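You operate a simulated robot arm through the tools that you are given. There is no shell and no other tool. Be economical: measure what you need, move in short steps, check, and stop when the job is done.

You are at the controls of a simulated robot arm. One attempt, no reset.

TASK
Gauge tube OAK and lay the bracket marked with its length on the purple mat.
Fine: open the slider again and put the tube back.
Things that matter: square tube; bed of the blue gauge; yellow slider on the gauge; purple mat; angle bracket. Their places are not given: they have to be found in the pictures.

It is judged by the outcome, as a careful person would: the job done as asked, and still so three seconds after it is handed in. It fails if anything else is knocked over, pushed out of place, dropped, spilled or broken.

THE ROBOT
A 7-joint arm with a two-finger parallel gripper, fixed in place. Base frame: the origin is at the foot of the arm, x ahead of it, y to its left, z up; the work surface is at about z = 0. Units: mm, degrees, N and s.
With the tool pointing down near the work surface it reaches from about 220 to 580 mm from the base axis. Its first joint turns from -66.0 to 66.0 degrees. Payload 2.5 kg.
The tool frame sits at the grasp point between the pads (the TCP): z along the fingers, y along the line on which they close. The tips reach 23 mm beyond it. The gripper opens to 94 mm. The fingers are 38 mm wide and 10 mm thick; the gripper's body (54 by 96 mm) begins 39 mm behind the TCP.
Orientation is that of the tool frame in the base frame, as [roll, pitch, yaw] about the fixed x, y, z axes, in that order (R = Rz(yaw) Ry(pitch) Rx(roll)). With the fingers straight down and closing along the base's y, the tool's x points along the base's -x, its y along +y and its z along -z.

THE INTERFACE
- The arm moves only by the tool nudge_tool. Its argument "commands" is a list of rows, each a list of 7 numbers: the shift along the base's x, y, z in units of 40 mm (1.0 is 40 mm), then the turn, a rotation vector about the base's x, y, z in units of 6 degrees (1.0 is 6 degrees), then the gripper command, from -1 (fully open) to 1 (shut), values between in proportion. In form: [[dx, dy, dz, rx, ry, rz, jaw], ...]. A call has 1 to 12 rows; each row shifts and turns the commanded pose from where the row before left it. A call with a number of a shift or a turn outside -1 to 1 is refused whole. Rows are played at 5 a second. More than 50 mm and 8.6 degrees between two rows, or a gripper value outside its range, and nothing of the call is played. Where a pose cannot be reached the arm comes as near as it can. A force on the tool above 90 N (or 10 N above the force at the start of the call, whichever is more), or a blocked arm, ends the call early, and 0.2 s more pass. Each finger travels about 108 mm/s and halts on what it meets, pressing with about 35 N; the grip force reading is that of the motor and also rises with nothing between the fingers. The clock runs only during rows and for 0.2 s after the last one: add rows that do not move to give the fingers time. The reply holds the time, the measured pose of the TCP, the force on the tool along the base axes, the opening and the grip force, in the units named above and with some noise.
- Cameras (640 x 400 px; columns grow to the right, rows downward): "scene" is fixed at [120.6, -407.4, 540.6]; the picture's right is [0.84, -0.55, 0.00], its down [-0.33, -0.50, -0.80] and it looks along [0.44, 0.67, -0.60] (base axes); focal length 323 px, centre (320, 200). "wrist" rides on the gripper at [-39, 0, -44] in the tool frame; the picture's right is [0.00, -1.00, 0.00], its down [0.97, 0.00, -0.24] and it looks along [0.24, 0.00, 0.97] (tool axes); focal length 218 px, centre (320, 200).
- get_image(camera): a new picture of that camera. It takes no simulated time.
- pixel_to_xyz(camera, pixels): for up to 12 pixels [column, row] of the newest picture of that camera ("zoom" is the newest enlarged one), the place [x, y, z] in the base frame of the surface seen there, good to about 3 mm. It takes no simulated time.
- enlarge(camera, box): a new picture of the part [left, top, right, bottom] of that camera's present view, enlarged. It takes no simulated time.
- hand_in(): hands the job in; it is judged then, once.

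Keep the steps short. Do not move on a guess: measure, check each grasp and each placing, and mend mistakes. In all there are 80 turns and 34 pictures (those below and enlarged ones count). Leave the gripper open and the arm clear of the work at the hand-in unless told otherwise, and finish with a single line.

The tools are called after "Emit:" as a command line: name --pt "numbers of a row" for each row, then --argument value for the rest, lists and objects as JSON in quotes. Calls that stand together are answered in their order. nudge_tool: Moves the arm, as the interface text tells. Its arguments: {"type":"object","properties":{"commands":{"type":"array"}},"required":["commands"]} The other tools are called the same way: get_image (camera) takes a picture; pixel_to_xyz (camera, pixels) gives the place of the surface under pixels of a picture; enlarge (camera, box) takes an enlarged picture of a part of a camera's view; hand_in () hands the job in.

At the start:

```text
time_s: 0.0
tool_pos: [295.9, 160.7, 258.8]
tcp_rot: [-179.9, 0.0, -180.0]
ft_force: [0.6, 0.2, 0.3]
gripper_width: 94.3
finger_force: 0.0
```

scene: 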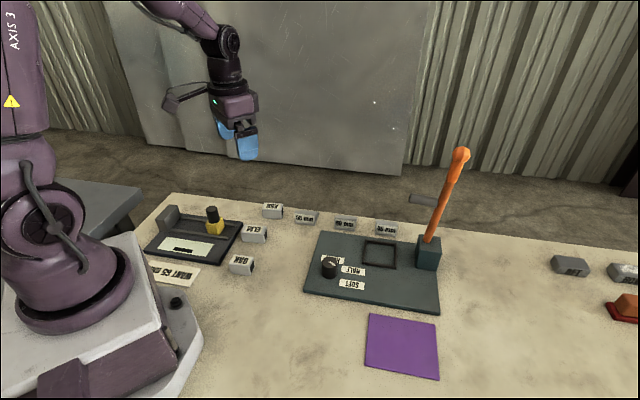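
wrist: 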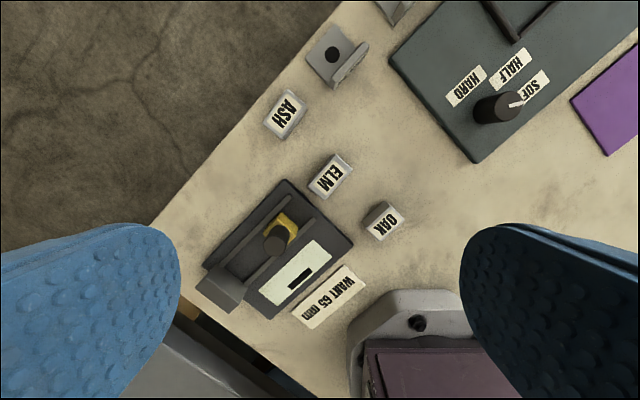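

I see the tubes ASH, ELM and OAK, a gauge at the left with a yellow slider, brackets behind, and the purple mat. I'll enlarge the gauge and bracket areas first.

Emit:
enlarge --camera "scene" --box '[130, 190, 290, 290]'

Emit:
enlarge --camera "scene" --box '[255, 190, 455, 315]'

Emit:
enlarge --camera "wrist" --box '[180, 80, 430, 330]'

```text
4.00 times, centred on (210, 240) of scene
```

zoom: 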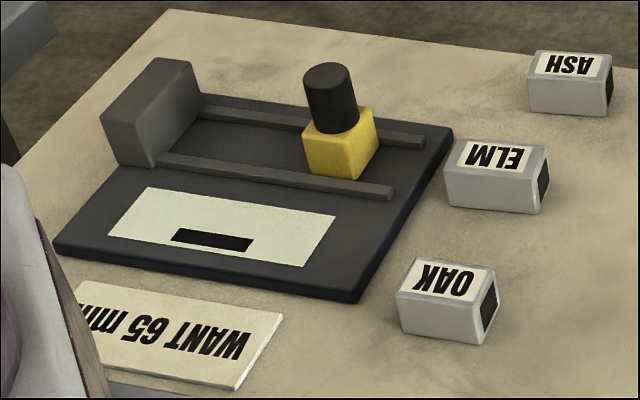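

```text
3.20 times, centred on (355, 252) of scene
```

zoom: 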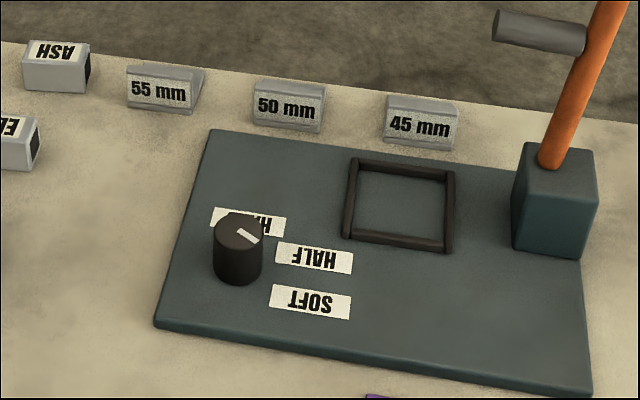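

```text
1.60 times, centred on (305, 205) of wrist
```

zoom: 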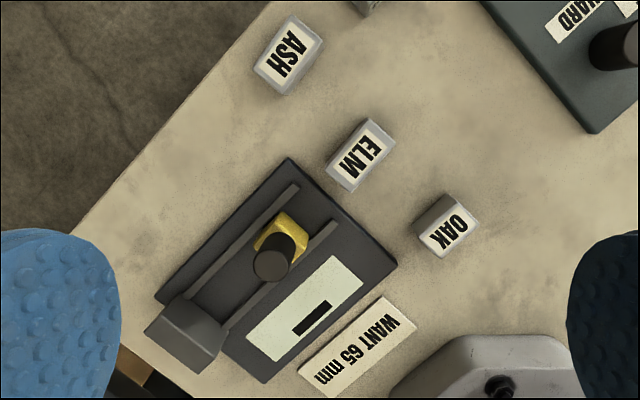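

I need the geometry of the gauge, tube OAK and the surroundings. I'll measure points on the newest enlarged picture and on the scene picture.

Emit:
pixel_to_xyz --camera "zoom" --pixels '[[448, 230], [475, 215], [444, 253], [422, 232], [445, 198], [183, 330], [289, 160], [395, 263], [265, 380], [295, 187], [335, 223], [273, 262]]'

Emit:
pixel_to_xyz --camera "scene" --pixels '[[212, 208], [214, 228], [207, 226], [222, 222], [169, 210], [160, 221], [177, 214], [241, 259], [231, 261], [252, 265], [232, 267], [250, 272]]'

Emit:
pixel_to_xyz --camera "scene" --pixels '[[302, 212], [345, 218], [387, 223], [345, 224], [387, 230], [305, 218], [402, 347], [369, 315], [436, 325], [438, 377], [365, 368], [330, 262]]'

```text
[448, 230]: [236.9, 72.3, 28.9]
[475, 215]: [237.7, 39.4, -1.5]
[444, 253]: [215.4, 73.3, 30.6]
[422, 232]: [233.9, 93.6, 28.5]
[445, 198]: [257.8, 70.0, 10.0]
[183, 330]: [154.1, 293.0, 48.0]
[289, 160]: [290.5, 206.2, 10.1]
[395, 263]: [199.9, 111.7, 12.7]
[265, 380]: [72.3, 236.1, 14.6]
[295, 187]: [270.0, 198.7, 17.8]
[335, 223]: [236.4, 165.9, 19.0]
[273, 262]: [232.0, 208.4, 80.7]
```

```text
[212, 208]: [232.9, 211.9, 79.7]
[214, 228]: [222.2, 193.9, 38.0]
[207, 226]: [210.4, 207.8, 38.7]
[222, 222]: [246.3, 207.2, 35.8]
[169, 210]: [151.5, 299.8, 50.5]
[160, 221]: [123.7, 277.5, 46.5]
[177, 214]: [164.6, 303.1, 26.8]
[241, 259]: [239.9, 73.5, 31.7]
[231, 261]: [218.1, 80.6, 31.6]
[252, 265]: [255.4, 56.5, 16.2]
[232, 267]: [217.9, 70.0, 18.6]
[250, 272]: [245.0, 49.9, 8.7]
```

```text
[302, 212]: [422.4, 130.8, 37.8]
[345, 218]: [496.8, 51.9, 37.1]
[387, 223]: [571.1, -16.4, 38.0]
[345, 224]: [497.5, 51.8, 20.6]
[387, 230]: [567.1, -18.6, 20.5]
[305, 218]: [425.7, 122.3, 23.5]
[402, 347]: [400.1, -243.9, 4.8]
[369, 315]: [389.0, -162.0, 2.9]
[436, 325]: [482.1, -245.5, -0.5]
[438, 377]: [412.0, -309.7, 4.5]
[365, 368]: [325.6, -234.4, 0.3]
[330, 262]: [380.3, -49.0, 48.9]
```

Gauge rails run along about (0.72, -0.70), OAK is near (235, 68), and the slider knob is at (232, 210, 80). I'll move to a closer view over the gauge and OAK, with the jaw open.

Emit:
nudge_tool --pt "-0.5 -0.25 -0.3 0 0 0 -1" --pt "-0.5 -0.25 -0.3 0 0 0 -1" --pt "-0.3 -0.25 0 0 0 0 -1" --pt "0 0 0 0 0 0 -1"

Emit:
get_image --camera "wrist"

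```text
time_s: 1.0
tool_pos: [245.2, 130.3, 235.1]
tcp_rot: [-180.0, 0.1, -180.0]
ft_force: [0.6, -0.3, 0.2]
gripper_width: 94.1
finger_force: 0.0
```

```text
28 pictures are left
```

wrist: 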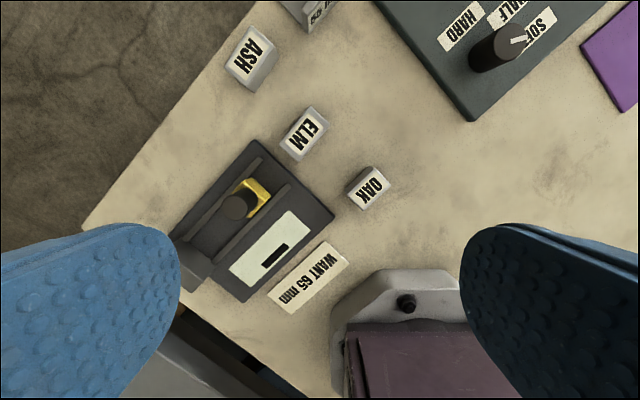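

The view now holds the gauge and OAK at (370,188). I'll enlarge it for exact corners.

Emit:
enlarge --camera "wrist" --box '[160, 100, 400, 310]'

```text
1.90 times, centred on (280, 205) of wrist
```

zoom: 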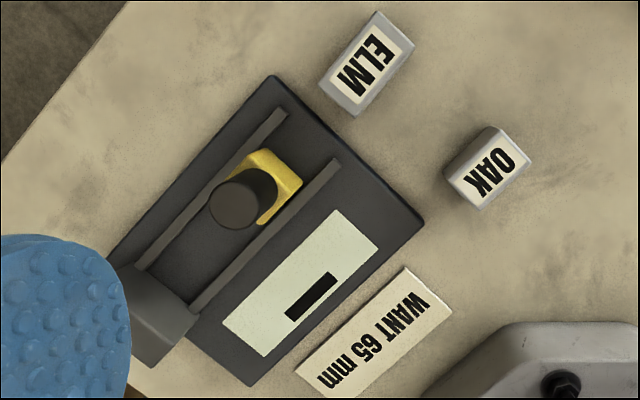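

I'll measure the OAK top corners, the rails, the slider and the block edges in this zoom.

Emit:
pixel_to_xyz --camera "zoom" --pixels '[[500, 133], [529, 161], [484, 205], [450, 177], [488, 170], [448, 160], [285, 112], [337, 162], [142, 266], [194, 306], [300, 182], [262, 152]]'

Emit:
pixel_to_xyz --camera "zoom" --pixels '[[270, 217], [245, 205], [140, 268], [196, 312], [135, 270], [190, 318], [150, 310], [275, 78], [423, 222], [250, 383], [285, 175], [165, 235]]'

```text
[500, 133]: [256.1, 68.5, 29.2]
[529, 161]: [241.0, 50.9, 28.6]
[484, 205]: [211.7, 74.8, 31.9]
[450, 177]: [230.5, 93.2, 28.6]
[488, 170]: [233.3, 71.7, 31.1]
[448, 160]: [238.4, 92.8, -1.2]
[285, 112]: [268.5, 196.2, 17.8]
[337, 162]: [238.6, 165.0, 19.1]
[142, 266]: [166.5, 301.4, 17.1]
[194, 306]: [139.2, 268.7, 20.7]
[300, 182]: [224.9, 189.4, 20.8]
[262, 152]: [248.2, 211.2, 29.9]
```

```text
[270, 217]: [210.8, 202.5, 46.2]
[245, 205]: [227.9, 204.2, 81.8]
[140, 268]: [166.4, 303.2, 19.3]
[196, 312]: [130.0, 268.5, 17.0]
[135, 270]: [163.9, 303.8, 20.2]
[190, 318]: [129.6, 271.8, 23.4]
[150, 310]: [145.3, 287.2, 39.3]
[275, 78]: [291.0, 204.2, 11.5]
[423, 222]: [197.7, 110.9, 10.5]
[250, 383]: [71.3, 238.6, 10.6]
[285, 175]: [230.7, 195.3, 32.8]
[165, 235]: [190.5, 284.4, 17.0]
```

OAK's top centre is about (234.7, 71.9), its axis is at about -42°, and the tube is about 30 mm high. I'll turn the tool -42°, centre above OAK and part the fingers to about 52 mm to keep clear of ELM.

Emit:
nudge_tool --pt "-0.13 -0.3 -0.4 0 0 -1 -0.1" --pt "-0.13 -0.3 -0.4 0 0 -1 -0.1" --pt "0 -0.3 -0.4 0 0 -1 -0.1" --pt "0 -0.3 -0.4 0 0 -1 -0.1" --pt "0 -0.26 -0.4 0 0 -1 -0.1" --pt "0 0 -0.4 0 0 -1 -0.1" --pt "0 0 0 0 0 -1 -0.1" --pt "0 0 0 0 0 0 -0.1"

Emit:
enlarge --camera "wrist" --box '[160, 50, 480, 250]'

```text
time_s: 2.8
tool_pos: [235.1, 73.2, 140.6]
tcp_rot: [180.0, 0.0, 137.9]
ft_force: [0.1, -0.5, 0.4]
gripper_width: 51.5
finger_force: 0.1
```

```text
2.00 times, centred on (320, 150) of wrist
```

zoom: 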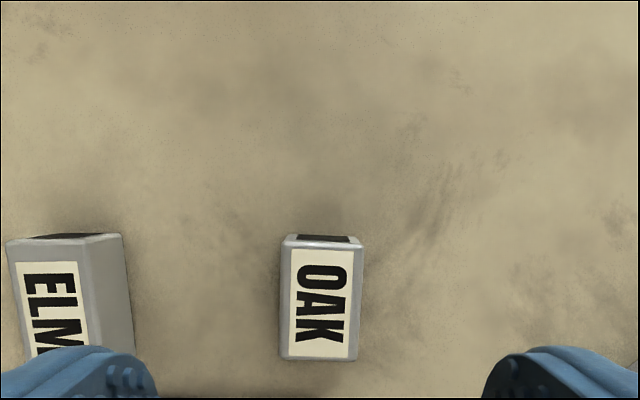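

OAK is well aligned with the tool now. I'll measure its corners and ELM's near edge, and check that the left finger's landing spot is free.

Emit:
pixel_to_xyz --camera "zoom" --pixels '[[287, 248], [360, 248], [283, 357], [357, 358], [322, 303], [120, 240], [130, 340], [322, 239], [10, 243], [320, 365]]'

```text
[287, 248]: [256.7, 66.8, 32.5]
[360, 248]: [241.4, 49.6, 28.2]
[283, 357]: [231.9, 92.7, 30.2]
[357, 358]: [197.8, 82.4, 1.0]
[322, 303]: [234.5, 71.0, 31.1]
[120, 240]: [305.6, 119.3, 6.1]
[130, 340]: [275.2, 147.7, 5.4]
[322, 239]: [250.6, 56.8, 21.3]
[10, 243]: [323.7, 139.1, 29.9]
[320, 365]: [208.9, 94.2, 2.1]
```

The OAK centre is about (235.8, 71). ELM is more than 80 mm away, so it's clear. I'll descend to TCP z≈37, which puts the tips at z≈14 so they stay above the gauge rails later, then close.

Emit:
nudge_tool --pt "0.02 -0.05 -0.7 0 0 0 -0.1" --pt "0 0 -0.7 0 0 0 -0.1" --pt "0 0 -0.7 0 0 0 -0.1" --pt "0 0 -0.49 0 0 0 -0.1" --pt "0 0 0 0 0 0 -0.1" --pt "0 0 0 0 0 0 1" --pt "0 0 0 0 0 0 1" --pt "0 0 0 0 0 0 1"

```text
time_s: 4.6
tool_pos: [237.4, 69.0, 36.4]
tcp_rot: [180.0, 0.0, 138.1]
ft_force: [0.0, 0.4, -0.3]
gripper_width: 28.5
finger_force: 35.3
```

Gripped at 28.5 mm, which matches the tube. I'll lift it straight up and check.

Emit:
nudge_tool --pt "0 0 0.5 0 0 0 1" --pt "0 0 0.7 0 0 0 1" --pt "0 0 0.8 0 0 0 1" --pt "0 0 0.8 0 0 0 1" --pt "0 0 0 0 0 0 1"

Emit:
get_image --camera "scene"

```text
time_s: 5.8
tool_pos: [236.8, 70.9, 147.0]
tcp_rot: [179.9, 0.0, 138.0]
ft_force: [0.0, 0.6, 0.8]
gripper_width: 0.0
finger_force: 34.9
```

```text
25 pictures are left
```

scene: 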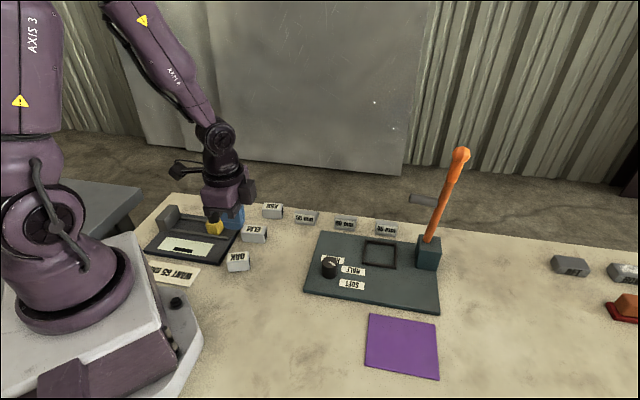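

The fingers shut to 0, so the tube slipped out and stayed on the table. I'll inspect it, then measure the gauge rails and bed so I know how deep a grip is allowed.

Emit:
enlarge --camera "scene" --box '[140, 195, 276, 280]'

Emit:
enlarge --camera "wrist" --box '[160, 50, 480, 250]'

Emit:
pixel_to_xyz --camera "scene" --pixels '[[185, 222], [195, 226], [190, 224], [185, 233], [200, 236], [215, 253], [180, 219], [200, 219]]'

```text
4.71 times, centred on (208, 238) of scene
```

zoom: 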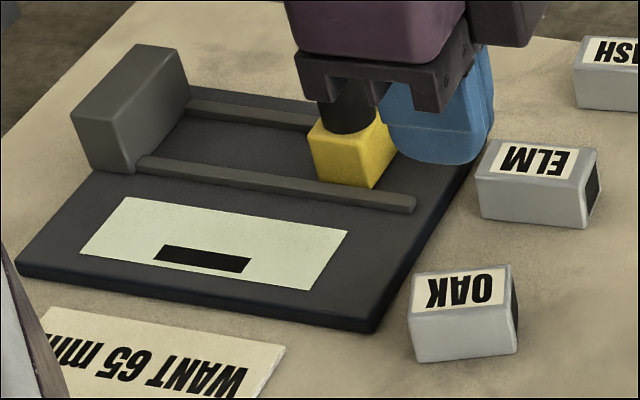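

```text
2.00 times, centred on (320, 150) of wrist
```

zoom: 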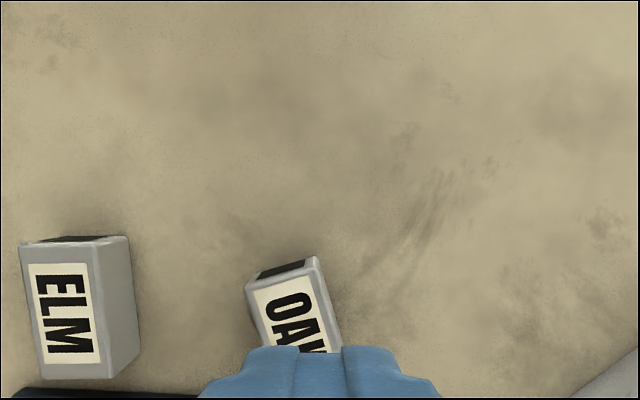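

```text
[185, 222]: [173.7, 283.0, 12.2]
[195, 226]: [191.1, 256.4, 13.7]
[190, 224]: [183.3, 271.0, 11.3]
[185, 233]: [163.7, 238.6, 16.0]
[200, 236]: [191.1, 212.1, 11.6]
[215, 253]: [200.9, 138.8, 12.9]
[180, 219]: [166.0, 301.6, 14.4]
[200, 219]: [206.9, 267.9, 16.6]
```

OAK is upright but turned. The bed is at z≈12 and the rail tops at about 18, so a tip height of 8–9 mm above the tube's foot is allowed. I'll reopen to 52 mm at this height and take a new view.

Emit:
nudge_tool --pt "0 0 0 0 0 0 -0.1" --pt "0 0 0.2 0 0 0 -0.1" --pt "0 0 0 0 0 0 -0.1"

Emit:
enlarge --camera "wrist" --box '[200, 100, 440, 250]'

```text
time_s: 6.6
tool_pos: [235.6, 69.3, 154.7]
tcp_rot: [-179.9, 0.0, 138.0]
ft_force: [0.1, -0.3, 0.8]
gripper_width: 51.7
finger_force: 0.0
```

```text
2.67 times, centred on (320, 175) of wrist
```

zoom: 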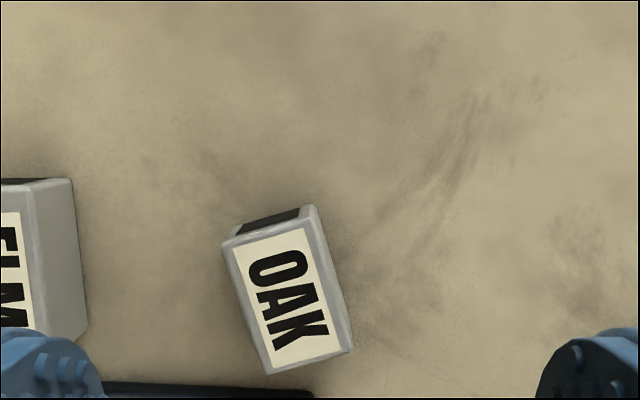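

OAK has turned by about 17.6° in this view. I'll measure its corners for the new centre.

Emit:
pixel_to_xyz --camera "zoom" --pixels '[[231, 250], [309, 220], [347, 345], [272, 368], [288, 296], [250, 305], [328, 285], [268, 233], [310, 357]]'

```text
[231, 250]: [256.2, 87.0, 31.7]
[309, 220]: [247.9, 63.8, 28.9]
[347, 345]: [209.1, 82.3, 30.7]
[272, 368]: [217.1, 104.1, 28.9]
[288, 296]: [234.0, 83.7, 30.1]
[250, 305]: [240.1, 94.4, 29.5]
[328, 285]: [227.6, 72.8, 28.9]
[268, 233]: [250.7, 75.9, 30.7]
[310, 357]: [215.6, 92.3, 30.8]
```

The new OAK centre is (232.7, 84.1) at 155.5°. I'll turn +17.5°, move over it, descend to TCP z≈31 with the tips at about 8, and close.

Emit:
nudge_tool --pt "-0.07 0.2 0 0 0 1 -0.1" --pt "0 0.145 -0.2 0 0 1 -0.1" --pt "0 0 -0.4 0 0 0.92 -0.1" --pt "0 0 -0.8 0 0 0 -0.1" --pt "0 0 -0.8 0 0 0 -0.1" --pt "0 0 -0.6 0 0 0 -0.1" --pt "0 0 -0.3 0 0 0 -0.1" --pt "0 0 0 0 0 0 -0.1" --pt "0 0 0 0 0 0 1" --pt "0 0 0 0 0 0 1" --pt "0 0 0 0 0 0 1"

```text
time_s: 9.0
tool_pos: [232.3, 84.7, 31.8]
tcp_rot: [179.9, 0.0, 155.5]
ft_force: [0.0, -0.2, -0.1]
gripper_width: 29.1
finger_force: 35.3
```

Gripped at 29.1 mm. I'll lift gently by a small amount and check whether it holds.

Emit:
nudge_tool --pt "0 0 0.2 0 0 0 1" --pt "0 0 0.2 0 0 0 1" --pt "0 0 0.2 0 0 0 1" --pt "0 0 0 0 0 0 1"

Emit:
enlarge --camera "scene" --box '[140, 195, 276, 280]'

```text
time_s: 10.0
tool_pos: [233.9, 84.3, 56.4]
tcp_rot: [-180.0, 0.0, 155.7]
ft_force: [-0.8, 0.5, -0.5]
gripper_width: 29.2
finger_force: 34.7
```

```text
4.71 times, centred on (208, 238) of scene
```

zoom: 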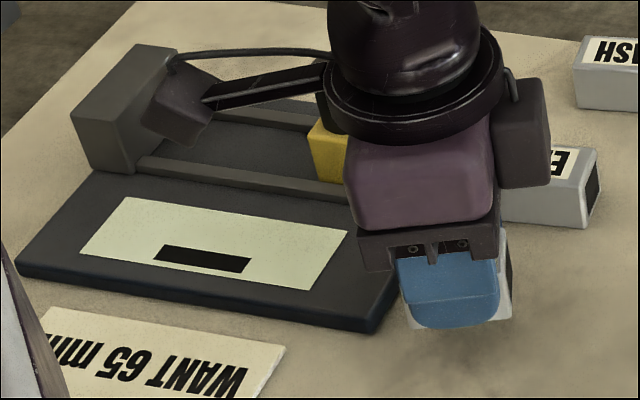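

The tube is held (29.2 mm) and lifting. A side arm with a box sticks out of the wrist, so I'll measure where it is before working near the gauge.

Emit:
pixel_to_xyz --camera "zoom" --pixels '[[180, 105], [170, 130], [195, 80], [260, 90], [320, 75], [520, 130], [180, 140], [250, 55], [420, 190]]'

```text
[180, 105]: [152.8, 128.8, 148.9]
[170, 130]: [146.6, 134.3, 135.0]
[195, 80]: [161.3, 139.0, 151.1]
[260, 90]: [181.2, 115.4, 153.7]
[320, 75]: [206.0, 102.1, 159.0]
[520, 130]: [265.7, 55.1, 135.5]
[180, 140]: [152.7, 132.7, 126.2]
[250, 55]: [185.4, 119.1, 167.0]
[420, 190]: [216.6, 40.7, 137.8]
```

The side box hangs about 70 mm above the TCP and 94 mm to its side, so it clears the gauge block (top 50) and the knob (top 81). I'll lift to z≈120, go over the bed at about (175.6, 260.4) and turn to 135°.

Emit:
nudge_tool --pt "0 0 0.6 0 0 0 1" --pt "0 0 0.6 0 0 0 1" --pt "0 0 0.45 0 0 0 1" --pt "-0.24 0.7 0 0 0 -0.7 1" --pt "-0.24 0.75 0 0 0 -0.7 1" --pt "-0.24 0.75 0 0 0 -0.7 1" --pt "-0.24 0.75 0 0 0 -0.7 1" --pt "-0.24 0.75 0 0 0 -0.62 1" --pt "-0.23 0.71 0 0 0 0 1" --pt "0 0 0 0 0 0 1"

Emit:
get_image --camera "wrist"

Emit:
enlarge --camera "scene" --box '[110, 160, 270, 280]'

```text
time_s: 12.2
tool_pos: [175.7, 257.5, 122.8]
tcp_rot: [-179.9, 0.0, 135.0]
ft_force: [0.8, -0.3, -0.9]
gripper_width: 28.9
finger_force: 34.9
```

```text
20 pictures are left
```

wrist: 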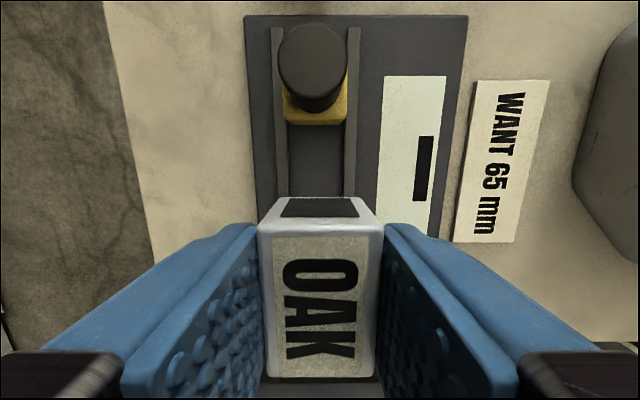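

```text
3.33 times, centred on (190, 220) of scene
```

zoom: 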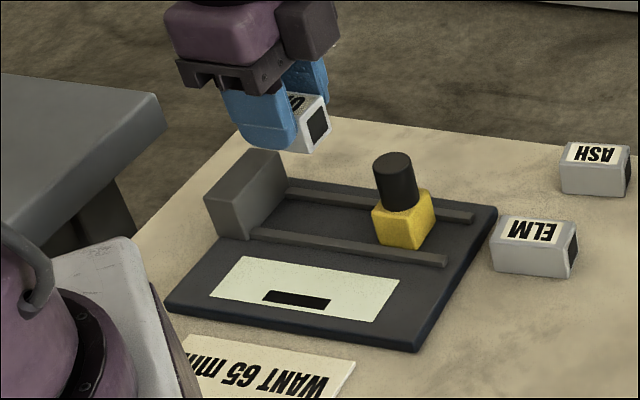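

The rails are parallel to the tube, and their midline is at column 316, about 2.5 mm toward +n. I'll correct that and descend to just above the bed.

Emit:
nudge_tool --pt "0.044 0.044 -0.4 0 0 0 1" --pt "0 0 -0.5 0 0 0 1" --pt "0 0 -0.5 0 0 0 1" --pt "0 0 -0.35 0 0 0 1" --pt "0 0 0 0 0 0 1"

Emit:
enlarge --camera "scene" --box '[130, 170, 250, 270]'

```text
time_s: 13.4
tool_pos: [179.0, 261.0, 53.4]
tcp_rot: [179.9, -0.1, 135.0]
ft_force: [-0.2, 0.0, -0.1]
gripper_width: 29.3
finger_force: 34.9
```

```text
4.00 times, centred on (190, 220) of scene
```

zoom: 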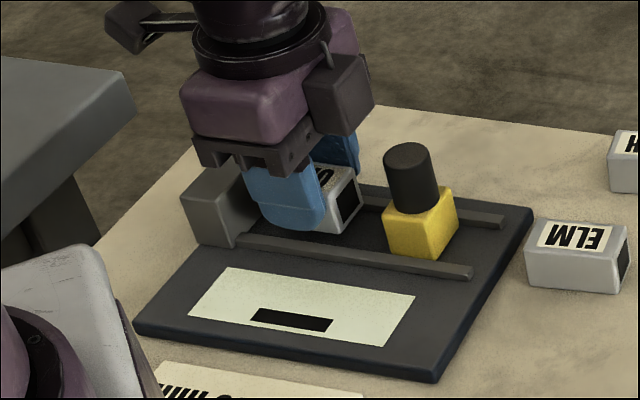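

The tube hangs between the rails, clear of the block and the slider. I'll lower it the last 7 mm, watch the force and open a little.

Emit:
nudge_tool --pt "0 0 -0.1 0 0 0 1" --pt "0 0 -0.08 0 0 0 1" --pt "0 0 0 0 0 0 1"

```text
time_s: 14.2
tool_pos: [177.8, 260.8, 46.3]
tcp_rot: [180.0, 0.0, 135.0]
ft_force: [0.5, 0.1, -0.2]
gripper_width: 29.3
finger_force: 34.7
```

No contact yet. I'll lower 1.5 mm more, open to about 48 mm, then rise.

Emit:
nudge_tool --pt "0 0 -0.04 0 0 0 1" --pt "0 0 0 0 0 0 1" --pt "0 0 0 0 0 0 0.3" --pt "0 0 0 0 0 0 0.1" --pt "0 0 0 0 0 0 0"

Emit:
nudge_tool --pt "0 0 0.3 0 0 0 0" --pt "0 0 0.5 0 0 0 0" --pt "0 0 0.6 0 0 0 0" --pt "0 0 0.6 0 0 0 0" --pt "0 0 0 0 0 0 0"

Emit:
get_image --camera "wrist"

```text
time_s: 15.4
tool_pos: [176.6, 261.7, 44.7]
tcp_rot: [180.0, 0.0, 134.9]
ft_force: [0.6, -0.7, -0.5]
gripper_width: 47.2
finger_force: 0.1
```

```text
time_s: 16.6
tool_pos: [177.7, 262.0, 121.9]
tcp_rot: [180.0, 0.0, 135.0]
ft_force: [-0.4, -0.2, -0.6]
gripper_width: 46.7
finger_force: 0.0
```

```text
17 pictures are left
```

wrist: 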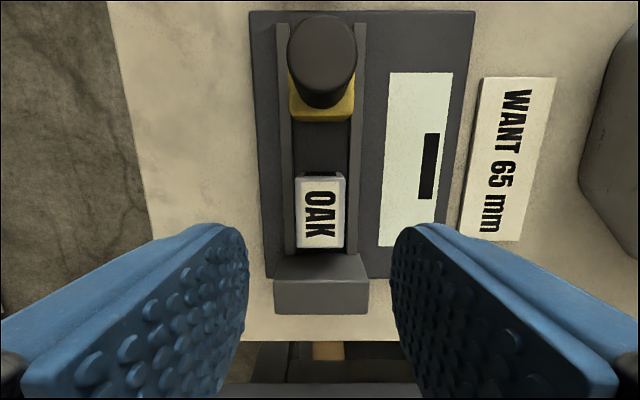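

OAK sits flat between the rails and square to the block. Next I'll measure the slider knob, the slider and the tube.

Emit:
pixel_to_xyz --camera "wrist" --pixels '[[323, 40], [323, 18], [290, 48], [354, 48], [322, 100], [322, 112], [322, 120], [320, 182], [320, 247], [322, 256], [300, 112], [345, 112]]'

Emit:
pixel_to_xyz --camera "scene" --pixels '[[205, 210], [212, 207], [218, 210], [212, 215]]'

```text
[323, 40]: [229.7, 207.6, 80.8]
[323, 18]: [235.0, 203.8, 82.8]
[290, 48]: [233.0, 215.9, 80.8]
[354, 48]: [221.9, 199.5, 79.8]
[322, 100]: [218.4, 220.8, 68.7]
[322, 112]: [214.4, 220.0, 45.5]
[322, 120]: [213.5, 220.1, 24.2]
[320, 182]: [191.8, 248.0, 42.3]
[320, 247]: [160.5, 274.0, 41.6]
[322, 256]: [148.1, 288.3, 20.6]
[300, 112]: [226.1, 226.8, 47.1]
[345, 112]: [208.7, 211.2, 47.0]
```

```text
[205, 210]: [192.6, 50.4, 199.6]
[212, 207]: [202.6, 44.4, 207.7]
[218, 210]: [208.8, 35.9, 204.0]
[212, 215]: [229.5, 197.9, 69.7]
```

The knob centre is (228.5, 207.5), top z 81, about 24 mm across. I'll go above it, descend to TCP z≈75 (tips at 52, above the tube top of 42), and close on the knob.

Emit:
nudge_tool --pt "0.43 -0.46 0 0 0 0 0" --pt "0.43 -0.45 0 0 0 0 0" --pt "0.425 -0.45 0 0 0 0 0" --pt "0 0 -0.4 0 0 0 0" --pt "0 0 -0.4 0 0 0 0" --pt "0 0 -0.385 0 0 0 0" --pt "0 0 0 0 0 0 0" --pt "0 0 0 0 0 0 1" --pt "0 0 0 0 0 0 1" --pt "0 0 0 0 0 0 1"

```text
time_s: 18.8
tool_pos: [229.6, 209.9, 75.9]
tcp_rot: [179.5, 0.1, 135.0]
ft_force: [19.1, 19.2, -23.6]
gripper_width: 25.3
finger_force: 45.0
```

The knob is held (25.3 mm) with a side load of about 27 N toward +n. I'll ease 1.5 mm that way, then start sliding toward the block.

Emit:
nudge_tool --pt "0.025 0.025 0.01 0 0 0 1" --pt "0 0 0 0 0 0 1" --pt "-0.1 0.1 0 0 0 0 1" --pt "-0.1 0.1 0 0 0 0 1" --pt "-0.1 0.1 0 0 0 0 1" --pt "0 0 0 0 0 0 1"

```text
time_s: 20.2
tool_pos: [218.2, 220.1, 76.8]
tcp_rot: [180.0, 0.1, 135.0]
ft_force: [14.1, 12.6, -40.6]
gripper_width: 25.4
finger_force: 44.9
```

It slides. The load is still about 19 N toward +n and -40 N in z, so I'll ease 1 mm down and 1.5 mm toward +n, then continue.

Emit:
nudge_tool --pt "0.025 0.025 -0.025 0 0 0 1" --pt "0 0 0 0 0 0 1" --pt "-0.1 0.1 0 0 0 0 1" --pt "-0.1 0.1 0 0 0 0 1" --pt "0 0 0 0 0 0 1"

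```text
time_s: 21.4
tool_pos: [209.5, 229.6, 75.6]
tcp_rot: [-179.8, -0.1, 135.1]
ft_force: [-13.1, -13.9, 41.0]
gripper_width: 25.5
finger_force: 45.2
```

I overshot the correction, so I'll take half of it back and go on.

Emit:
nudge_tool --pt "-0.01 -0.01 0.012 0 0 0 1" --pt "-0.1 0.1 0 0 0 0 1" --pt "-0.1 0.1 0 0 0 0 1" --pt "0 0 0 0 0 0 1"

Emit:
enlarge --camera "scene" --box '[130, 170, 250, 270]'

```text
time_s: 22.4
tool_pos: [201.7, 236.7, 74.4]
tcp_rot: [179.9, 0.1, 135.0]
ft_force: [-10.9, -12.4, 33.7]
gripper_width: 25.2
finger_force: 45.3
```

```text
4.00 times, centred on (190, 220) of scene
```

zoom: 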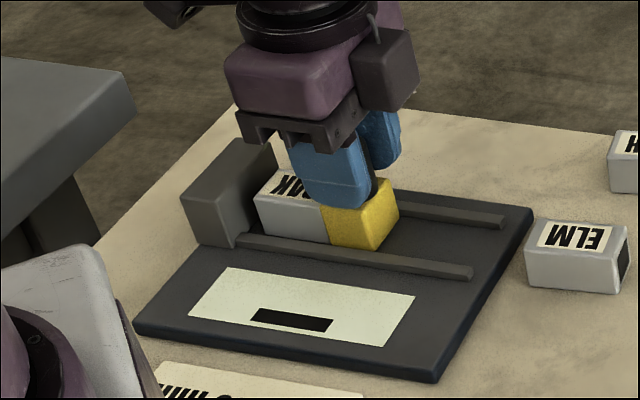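

The slider is at or near the tube. I'll keep going in smaller steps and ease the z load a little.

Emit:
nudge_tool --pt "-0.006 -0.006 0.012 0 0 0 1" --pt "-0.07 0.07 0 0 0 0 1" --pt "-0.07 0.07 0 0 0 0 1" --pt "0 0 0 0 0 0 1"

```text
time_s: 23.4
tool_pos: [197.1, 241.7, 76.4]
tcp_rot: [-179.9, 0.0, 135.0]
ft_force: [2.5, 2.2, -35.2]
gripper_width: 25.2
finger_force: 45.0
```

Emit:
nudge_tool --pt "0 0 -0.006 0 0 0 1" --pt "-0.05 0.05 0 0 0 0 1" --pt "-0.05 0.05 0 0 0 0 1" --pt "0 0 0 0 0 0 1"

Emit:
enlarge --camera "scene" --box '[130, 170, 250, 270]'

```text
time_s: 24.4
tool_pos: [193.0, 245.1, 74.8]
tcp_rot: [-179.9, 0.2, 134.8]
ft_force: [17.4, -14.9, -30.9]
gripper_width: 25.6
finger_force: 45.0
```

```text
4.00 times, centred on (190, 220) of scene
```

zoom: 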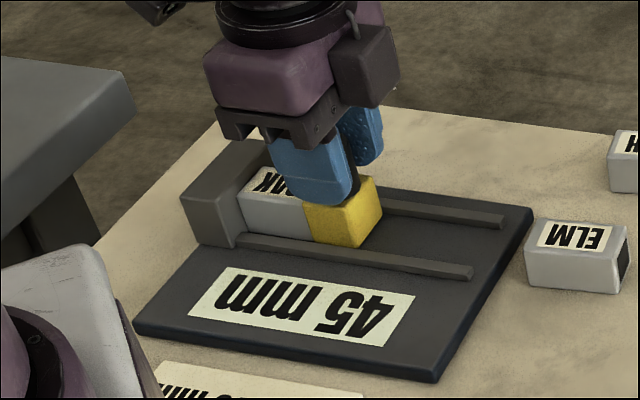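

The display reads "45 mm", with about 23 N of contact force along the rail. I'll slide back to the original open place, 0.94 units in x and y.

Emit:
nudge_tool --pt "0.1 -0.1 0 0 0 0 1" --pt "0.12 -0.12 0 0 0 0 1" --pt "0.12 -0.12 0 0 0 0 1" --pt "0.12 -0.12 0 0 0 0 1" --pt "0.12 -0.12 0 0 0 0 1" --pt "0.12 -0.12 0 0 0 0 1" --pt "0.12 -0.12 0 0 0 0 1" --pt "0.12 -0.12 0 0 0 0 1" --pt "0 0 0 0 0 0 1"

```text
time_s: 26.4
tool_pos: [229.6, 209.7, 75.8]
tcp_rot: [-179.8, -0.1, 135.0]
ft_force: [-20.0, -14.9, 40.7]
gripper_width: 25.7
finger_force: 45.2
```

It is back at (229.6, 209.7), where it was. I'll open the fingers and rise.

Emit:
nudge_tool --pt "0 0 0 0 0 0 0" --pt "0 0 0 0 0 0 0" --pt "0 0 0.4 0 0 0 0" --pt "0 0 0.4 0 0 0 0" --pt "0 0 0.4 0 0 0 0" --pt "-0.46 0.45 0 0 0 0 0" --pt "-0.46 0.45 0 0 0 0 0" --pt "-0.46 0.45 0 0 0 0 0" --pt "0 0 0 0 0 0 0"

Emit:
get_image --camera "wrist"

```text
time_s: 28.4
tool_pos: [173.3, 263.5, 122.8]
tcp_rot: [-180.0, -0.1, 135.0]
ft_force: [-0.2, -0.4, 0.1]
gripper_width: 47.2
finger_force: 0.0
```

```text
14 pictures are left
```

wrist: 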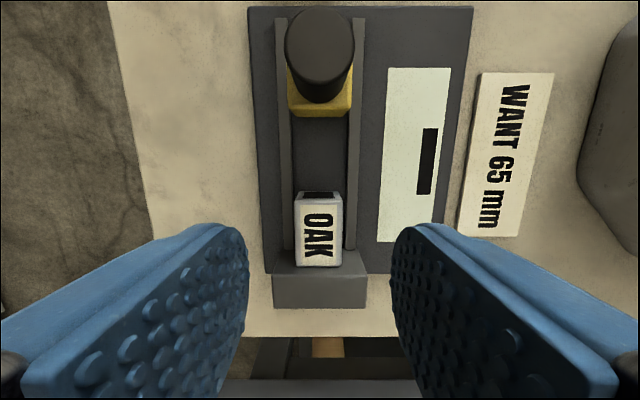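

The slider is open again, and OAK now touches the block. I'll measure OAK for re-gripping.

Emit:
pixel_to_xyz --camera "wrist" --pixels '[[319, 203], [319, 262], [298, 230], [340, 230], [319, 268], [319, 275], [319, 300], [302, 203], [337, 203]]'

```text
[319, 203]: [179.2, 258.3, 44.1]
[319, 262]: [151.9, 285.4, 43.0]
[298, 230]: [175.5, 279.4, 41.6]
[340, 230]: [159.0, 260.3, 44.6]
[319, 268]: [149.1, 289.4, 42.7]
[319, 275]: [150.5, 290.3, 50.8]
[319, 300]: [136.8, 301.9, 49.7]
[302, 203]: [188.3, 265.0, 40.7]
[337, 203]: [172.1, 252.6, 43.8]
```

I'll grip OAK with the fingers biased 5 mm away from the block, at TCP z≈43.5 so the tips stay above the rails.

Emit:
nudge_tool --pt "-0.166 0.166 -0.4 0 0 0 0" --pt "0 0 -0.5 0 0 0 0" --pt "0 0 -0.5 0 0 0 0" --pt "0 0 -0.4 0 0 0 0" --pt "0 0 -0.2 0 0 0 0" --pt "0 0 0 0 0 0 0" --pt "0 0 0 0 0 0 1" --pt "0 0 0 0 0 0 1" --pt "0 0 0 0 0 0 1"

```text
time_s: 30.4
tool_pos: [168.8, 270.5, 43.5]
tcp_rot: [179.9, 0.1, 134.9]
ft_force: [0.5, 0.6, 0.1]
gripper_width: 28.9
finger_force: 34.5
```

Gripped at 28.9 mm. I'll ease it off the block by 3 mm and lift to z≈125, checking the hold.

Emit:
nudge_tool --pt "0.05 -0.05 0.05 0 0 0 1" --pt "0 0 0.2 0 0 0 1" --pt "0 0 0.3 0 0 0 1" --pt "0 0 0.5 0 0 0 1" --pt "0 0 0.5 0 0 0 1" --pt "0 0 0.5 0 0 0 1" --pt "0 0 0 0 0 0 1"

```text
time_s: 32.0
tool_pos: [171.6, 268.6, 126.0]
tcp_rot: [180.0, 0.0, 135.0]
ft_force: [0.4, 0.4, 0.4]
gripper_width: 29.1
finger_force: 35.1
```

Held. I'll carry it to its original spot, centre (235.4, 71.3) at 138°, allowing for the 5 mm grip bias so the TCP target is (239, 68). I'll stop above it.

Emit:
nudge_tool --pt "0.2 -0.7 0 0 0 0 1" --pt "0.25 -0.75 0 0 0 0 1" --pt "0.25 -0.75 0 0 0 0 1" --pt "0.25 -0.7 0 0 0 0.25 1" --pt "0.25 -0.7 0 0 0 0.25 1" --pt "0.25 -0.7 0 0 0 0 1" --pt "0.275 -0.7 0 0 0 0 1" --pt "0 0 -0.5 0 0 0 1" --pt "0 0 -0.7 0 0 0 1" --pt "0 0 -0.7 0 0 0 1" --pt "0 0 0 0 0 0 1"

Emit:
enlarge --camera "scene" --box '[140, 195, 276, 280]'

```text
time_s: 34.4
tool_pos: [240.9, 69.5, 48.8]
tcp_rot: [180.0, 0.0, 138.1]
ft_force: [0.2, -0.6, 0.6]
gripper_width: 28.8
finger_force: 35.7
```

```text
4.71 times, centred on (208, 238) of scene
```

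zoom: 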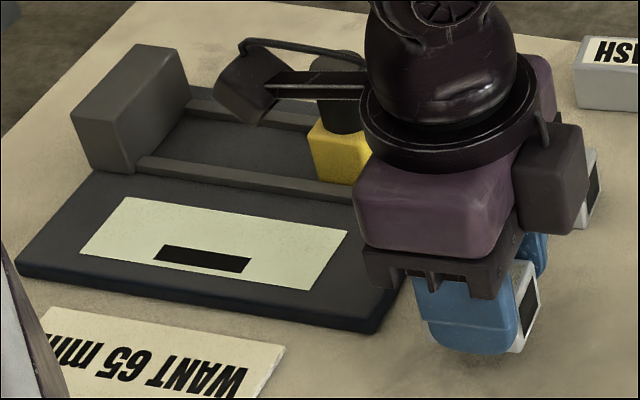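

The tube is above its spot and held level. I'll lower it the last 17 mm.

Emit:
nudge_tool --pt "0 0 -0.25 0 0 0 1" --pt "0 0 -0.17 0 0 0 1" --pt "0 0 0 0 0 0 1"

```text
time_s: 35.2
tool_pos: [240.8, 68.5, 32.4]
tcp_rot: [179.9, 0.0, 138.1]
ft_force: [-0.4, 1.5, 0.0]
gripper_width: 29.0
finger_force: 35.3
```

I'll lower 1 mm more, release to about 50 mm, rise and look.

Emit:
nudge_tool --pt "0 0 -0.025 0 0 0 1" --pt "0 0 0 0 0 0 0.3" --pt "0 0 0 0 0 0 -0.05" --pt "0 0 0 0 0 0 -0.05" --pt "0 0 0.5 0 0 0 -0.05" --pt "0 0 0.8 0 0 0 -0.05" --pt "0 0 0.8 0 0 0 -0.05" --pt "0 0 0.8 0 0 0 -0.05" --pt "0 0 0 0 0 0 -0.05"

Emit:
get_image --camera "wrist"

```text
time_s: 37.2
tool_pos: [238.9, 67.2, 147.0]
tcp_rot: [180.0, 0.0, 138.0]
ft_force: [-1.1, 0.2, 0.0]
gripper_width: 49.5
finger_force: 0.2
```

```text
12 pictures are left
```

wrist: 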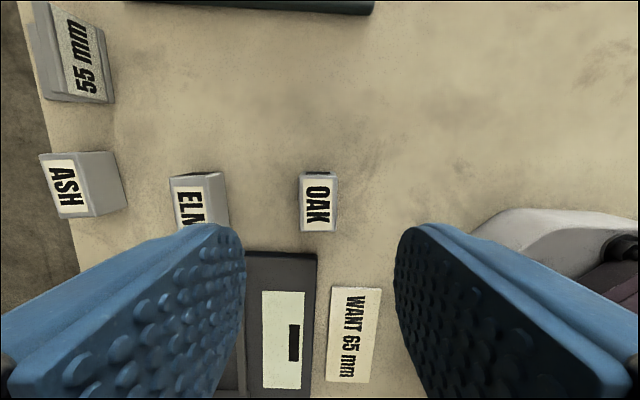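

Emit:
pixel_to_xyz --camera "wrist" --pixels '[[303, 176], [335, 176], [303, 228], [334, 228], [318, 203]]'

Emit:
enlarge --camera "scene" --box '[350, 150, 480, 260]'

```text
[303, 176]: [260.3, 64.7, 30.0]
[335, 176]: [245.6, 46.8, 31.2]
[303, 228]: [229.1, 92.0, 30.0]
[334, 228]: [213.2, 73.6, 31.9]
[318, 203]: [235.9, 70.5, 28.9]
```

```text
3.64 times, centred on (415, 205) of scene
```

zoom: 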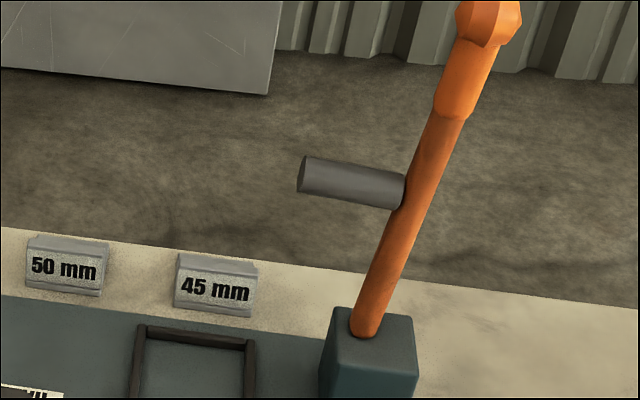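

OAK is back, with its centre at (237, 69) and the same heading. Next I'll measure the 45 mm bracket and the lever with its peg nearby.

Emit:
pixel_to_xyz --camera "zoom" --pixels '[[305, 175], [395, 190], [365, 325], [430, 140], [490, 20], [335, 310], [180, 258], [255, 265], [250, 315], [176, 302], [215, 290], [215, 258]]'

```text
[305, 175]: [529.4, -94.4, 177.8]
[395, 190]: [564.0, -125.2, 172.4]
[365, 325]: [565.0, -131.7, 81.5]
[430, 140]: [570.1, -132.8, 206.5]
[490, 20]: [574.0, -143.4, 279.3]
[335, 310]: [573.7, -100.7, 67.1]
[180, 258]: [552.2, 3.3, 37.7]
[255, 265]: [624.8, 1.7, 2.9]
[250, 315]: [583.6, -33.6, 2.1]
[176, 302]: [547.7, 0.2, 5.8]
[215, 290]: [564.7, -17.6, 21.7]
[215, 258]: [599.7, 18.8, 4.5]
```

The lever is at (565, -130), with its peg reaching (529, -94, 177). The bracket is near (568, -16), so there is room. I'll go to a viewpoint near (530, 0, 180) with the tool at 135°.

Emit:
nudge_tool --pt "0.3 0 0.8 0 0 0 -0.05" --pt "0.85 -0.2 0 0 0 -0.25 -0.05" --pt "0.85 -0.2 0 0 0 -0.25 -0.05" --pt "0.85 -0.2 0 0 0 0 -0.05" --pt "0.85 -0.2 0 0 0 0 -0.05" --pt "0.85 -0.2 0 0 0 0 -0.05" --pt "0.85 -0.2 0 0 0 0 -0.05" --pt "0.85 -0.2 0 0 0 0 -0.05" --pt "0.85 -0.2 0 0 0 0 -0.05" --pt "0.2 -0.1 0 0 0 0 -0.05" --pt "0 0 0 0 0 0 -0.05"

Emit:
get_image --camera "wrist"

```text
time_s: 39.6
tool_pos: [531.7, 0.8, 180.5]
tcp_rot: [-180.0, 0.0, 135.0]
ft_force: [-1.2, -0.5, -0.4]
gripper_width: 49.5
finger_force: 0.0
```

```text
10 pictures are left
```

wrist: 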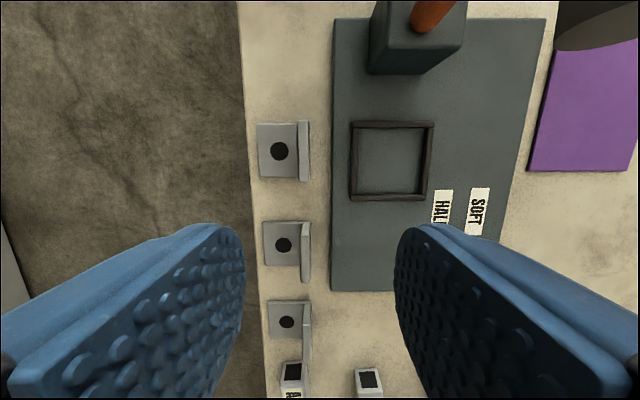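

The farthest bracket (plate with a hole at (279,151), flange at (304,150)) is the 45 mm one. I'll measure its flange and plate.

Emit:
enlarge --camera "wrist" --box '[230, 90, 360, 200]'

Emit:
pixel_to_xyz --camera "wrist" --pixels '[[303, 124], [306, 150], [304, 178], [301, 150], [262, 127], [297, 130], [263, 175], [309, 130], [309, 175], [268, 150], [336, 150], [318, 150]]'

```text
3.64 times, centred on (295, 145) of wrist
```

zoom: 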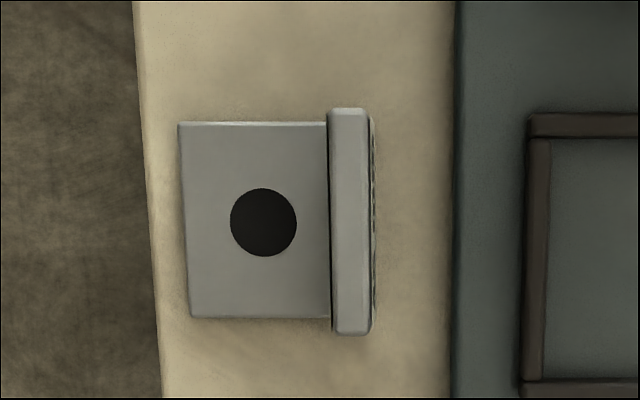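

```text
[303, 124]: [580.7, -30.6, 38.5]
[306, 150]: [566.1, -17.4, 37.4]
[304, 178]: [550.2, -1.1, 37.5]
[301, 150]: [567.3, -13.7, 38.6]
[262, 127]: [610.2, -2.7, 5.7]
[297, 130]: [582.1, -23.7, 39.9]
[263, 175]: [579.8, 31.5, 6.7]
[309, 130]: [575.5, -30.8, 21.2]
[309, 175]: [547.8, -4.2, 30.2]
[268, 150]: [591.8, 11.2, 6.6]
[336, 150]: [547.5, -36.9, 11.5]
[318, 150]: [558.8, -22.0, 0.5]
```

The flange's top centre is (566, -15.2), parallel to u, with top z 38 and the plate 6 mm thick. I'll move above it at z≈90 with about 40 mm opening and verify.

Emit:
nudge_tool --pt "0.44 -0.19 0 0 0 0 0.15" --pt "0.435 -0.188 0 0 0 0 0.15" --pt "0 0 -0.75 0 0 0 0.15" --pt "0 0 -0.75 0 0 0 0.15" --pt "0 0 -0.75 0 0 0 0.15" --pt "0 0 0 0 0 0 0.15"

Emit:
get_image --camera "wrist"

```text
time_s: 41.0
tool_pos: [568.1, -15.0, 89.3]
tcp_rot: [-180.0, 0.0, 135.0]
ft_force: [0.3, -0.1, -0.8]
gripper_width: 40.0
finger_force: 0.1
```

```text
8 pictures are left
```

wrist: 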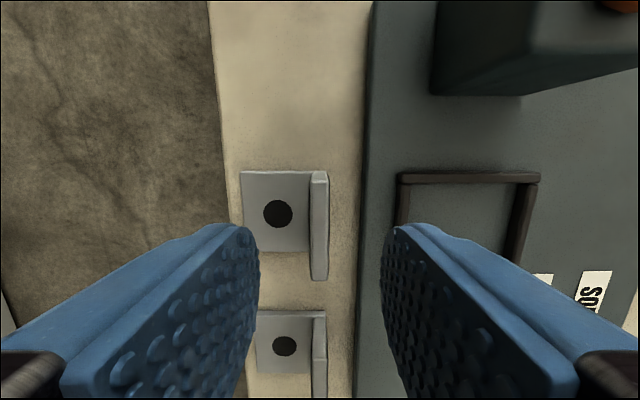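

The flange is at column 319, so it's centred. I'll narrow to 32 mm, descend to z≈36 and close.

Emit:
nudge_tool --pt "0 0 0 0 0 0 0.32" --pt "0 0 -0.5 0 0 0 0.32" --pt "0 0 -0.5 0 0 0 0.32" --pt "0 0 -0.34 0 0 0 0.32" --pt "0 0 0 0 0 0 0.32" --pt "0 0 0 0 0 0 1" --pt "0 0 0 0 0 0 1" --pt "0 0 0 0 0 0 1"

```text
time_s: 42.8
tool_pos: [565.8, -14.3, 35.7]
tcp_rot: [179.9, 0.0, 135.0]
ft_force: [-0.1, 0.6, -0.1]
gripper_width: 8.2
finger_force: 35.0
```

Gripped on the flange at 8.2 mm. I'll lift slowly by 40 mm and check the hold.

Emit:
nudge_tool --pt "0 0 0.2 0 0 0 1" --pt "0 0 0.3 0 0 0 1" --pt "0 0 0.5 0 0 0 1" --pt "0 0 0 0 0 0 1"

Emit:
get_image --camera "scene"

```text
time_s: 43.8
tool_pos: [567.1, -14.6, 76.3]
tcp_rot: [179.9, -0.1, 135.0]
ft_force: [1.1, 0.3, 0.1]
gripper_width: 8.3
finger_force: 35.4
```

```text
7 pictures are left
```

scene: 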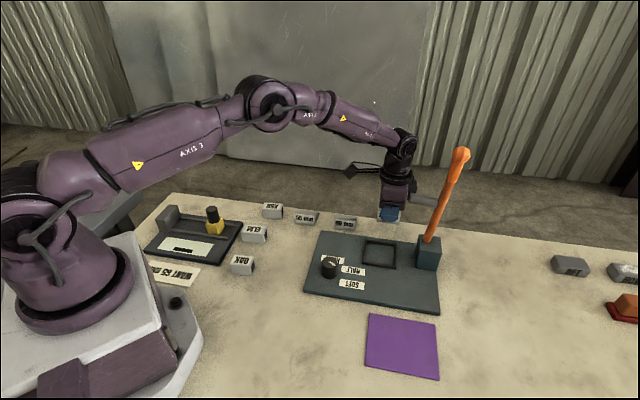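

Bracket 45 is held, with all else in place. The mat centre is about (402, -238). I'll back off in -x first while rising, away from the lever.

Emit:
nudge_tool --pt "-0.2 0 0.7 0 0 0 1" --pt "-0.6 0 0.6 0 0 0 1" --pt "-0.75 0 0.3 0 0 0 1" --pt "-0.75 0 0 0 0 0 1" --pt "-0.75 0 0 0 0 0 1" --pt "-0.75 0 0 0 0 0 1" --pt "-0.645 0 0 0 0 0 1" --pt "0 0 0 0 0 0 1"

Emit:
nudge_tool --pt "0 -0.6 0 0 0 0 1" --pt "0 -0.75 0 0 0 0 1" --pt "0 -0.75 0 0 0 0 1" --pt "0 -0.75 0 0 0 0 1" --pt "0 -0.75 0 0 0 0 1" --pt "0 -0.75 0 0 0 0 1" --pt "0 -0.75 0 0 0 0 1" --pt "0 -0.81 0 0 0 0 1" --pt "0 0 0 0 0 0 1"

Emit:
get_image --camera "scene"

```text
time_s: 45.6
tool_pos: [387.3, -15.6, 141.4]
tcp_rot: [-180.0, -0.1, 134.9]
ft_force: [-0.1, 0.3, -1.4]
gripper_width: 8.4
finger_force: 35.0
```

```text
time_s: 47.6
tool_pos: [388.7, -250.4, 140.5]
tcp_rot: [-180.0, 0.0, 135.0]
ft_force: [0.4, -0.2, -0.4]
gripper_width: 8.3
finger_force: 35.1
```

```text
6 pictures are left
```

scene: 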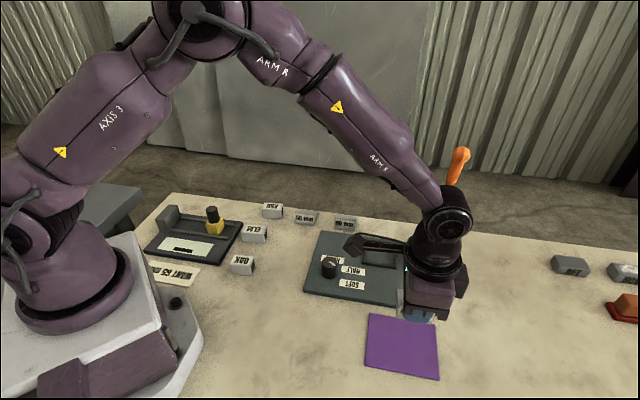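

I'm over the mat with the bracket held. I'll take a wrist view to check the centring.

Emit:
get_image --camera "wrist"

```text
5 pictures are left
```

wrist: 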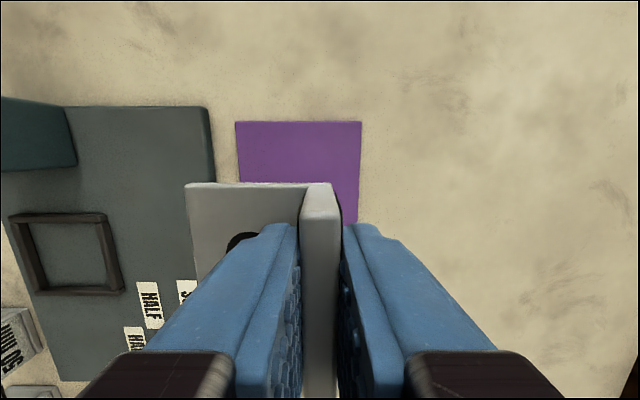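

I'll measure the mat edges here.

Emit:
pixel_to_xyz --camera "wrist" --pixels '[[237, 124], [360, 124], [357, 215], [238, 178], [205, 150], [190, 188], [300, 188], [325, 186], [300, 124]]'

Emit:
pixel_to_xyz --camera "scene" --pixels '[[370, 316], [366, 365], [436, 377], [368, 340], [400, 370], [436, 340]]'

```text
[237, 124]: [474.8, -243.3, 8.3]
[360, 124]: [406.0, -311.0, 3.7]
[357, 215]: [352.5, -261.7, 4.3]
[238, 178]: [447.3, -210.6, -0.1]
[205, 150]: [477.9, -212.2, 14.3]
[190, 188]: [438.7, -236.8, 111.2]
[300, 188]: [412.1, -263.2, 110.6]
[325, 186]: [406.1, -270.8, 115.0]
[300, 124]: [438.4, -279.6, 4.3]
```

```text
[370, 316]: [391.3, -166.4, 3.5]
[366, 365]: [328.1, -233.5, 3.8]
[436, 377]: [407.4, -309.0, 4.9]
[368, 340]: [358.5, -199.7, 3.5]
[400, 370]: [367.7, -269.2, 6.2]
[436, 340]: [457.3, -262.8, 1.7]
```

The bracket footprint (n 93–143, u 431–477) lies well inside the mat (n 67–162, u 395–507). I'll descend to just above the mat.

Emit:
nudge_tool --pt "0 0 -0.6 0 0 0 1" --pt "0 0 -0.7 0 0 0 1" --pt "0 0 -0.7 0 0 0 1" --pt "0 0 -0.3 0 0 0 1" --pt "0 0 -0.15 0 0 0 1" --pt "0 0 0 0 0 0 1"

```text
time_s: 49.0
tool_pos: [389.7, -251.4, 40.5]
tcp_rot: [-180.0, 0.1, 135.0]
ft_force: [-1.1, 0.3, -1.4]
gripper_width: 8.4
finger_force: 34.9
```

No contact yet. I'll lower in small steps.

Emit:
nudge_tool --pt "0 0 -0.03 0 0 0 1" --pt "0 0 -0.03 0 0 0 1" --pt "0 0 0 0 0 0 1"

```text
time_s: 49.8
tool_pos: [388.9, -251.2, 40.4]
tcp_rot: [-179.9, 0.0, 135.0]
ft_force: [0.2, -0.9, -0.8]
gripper_width: 8.4
finger_force: 35.0
```

Emit:
nudge_tool --pt "0 0 -0.03 0 0 0 1" --pt "0 0 0 0 0 0 1"

```text
time_s: 50.4
tool_pos: [388.9, -252.9, 39.5]
tcp_rot: [-179.9, 0.1, 135.0]
ft_force: [-4.2, 3.2, 8.6]
gripper_width: 8.3
finger_force: 34.6
```

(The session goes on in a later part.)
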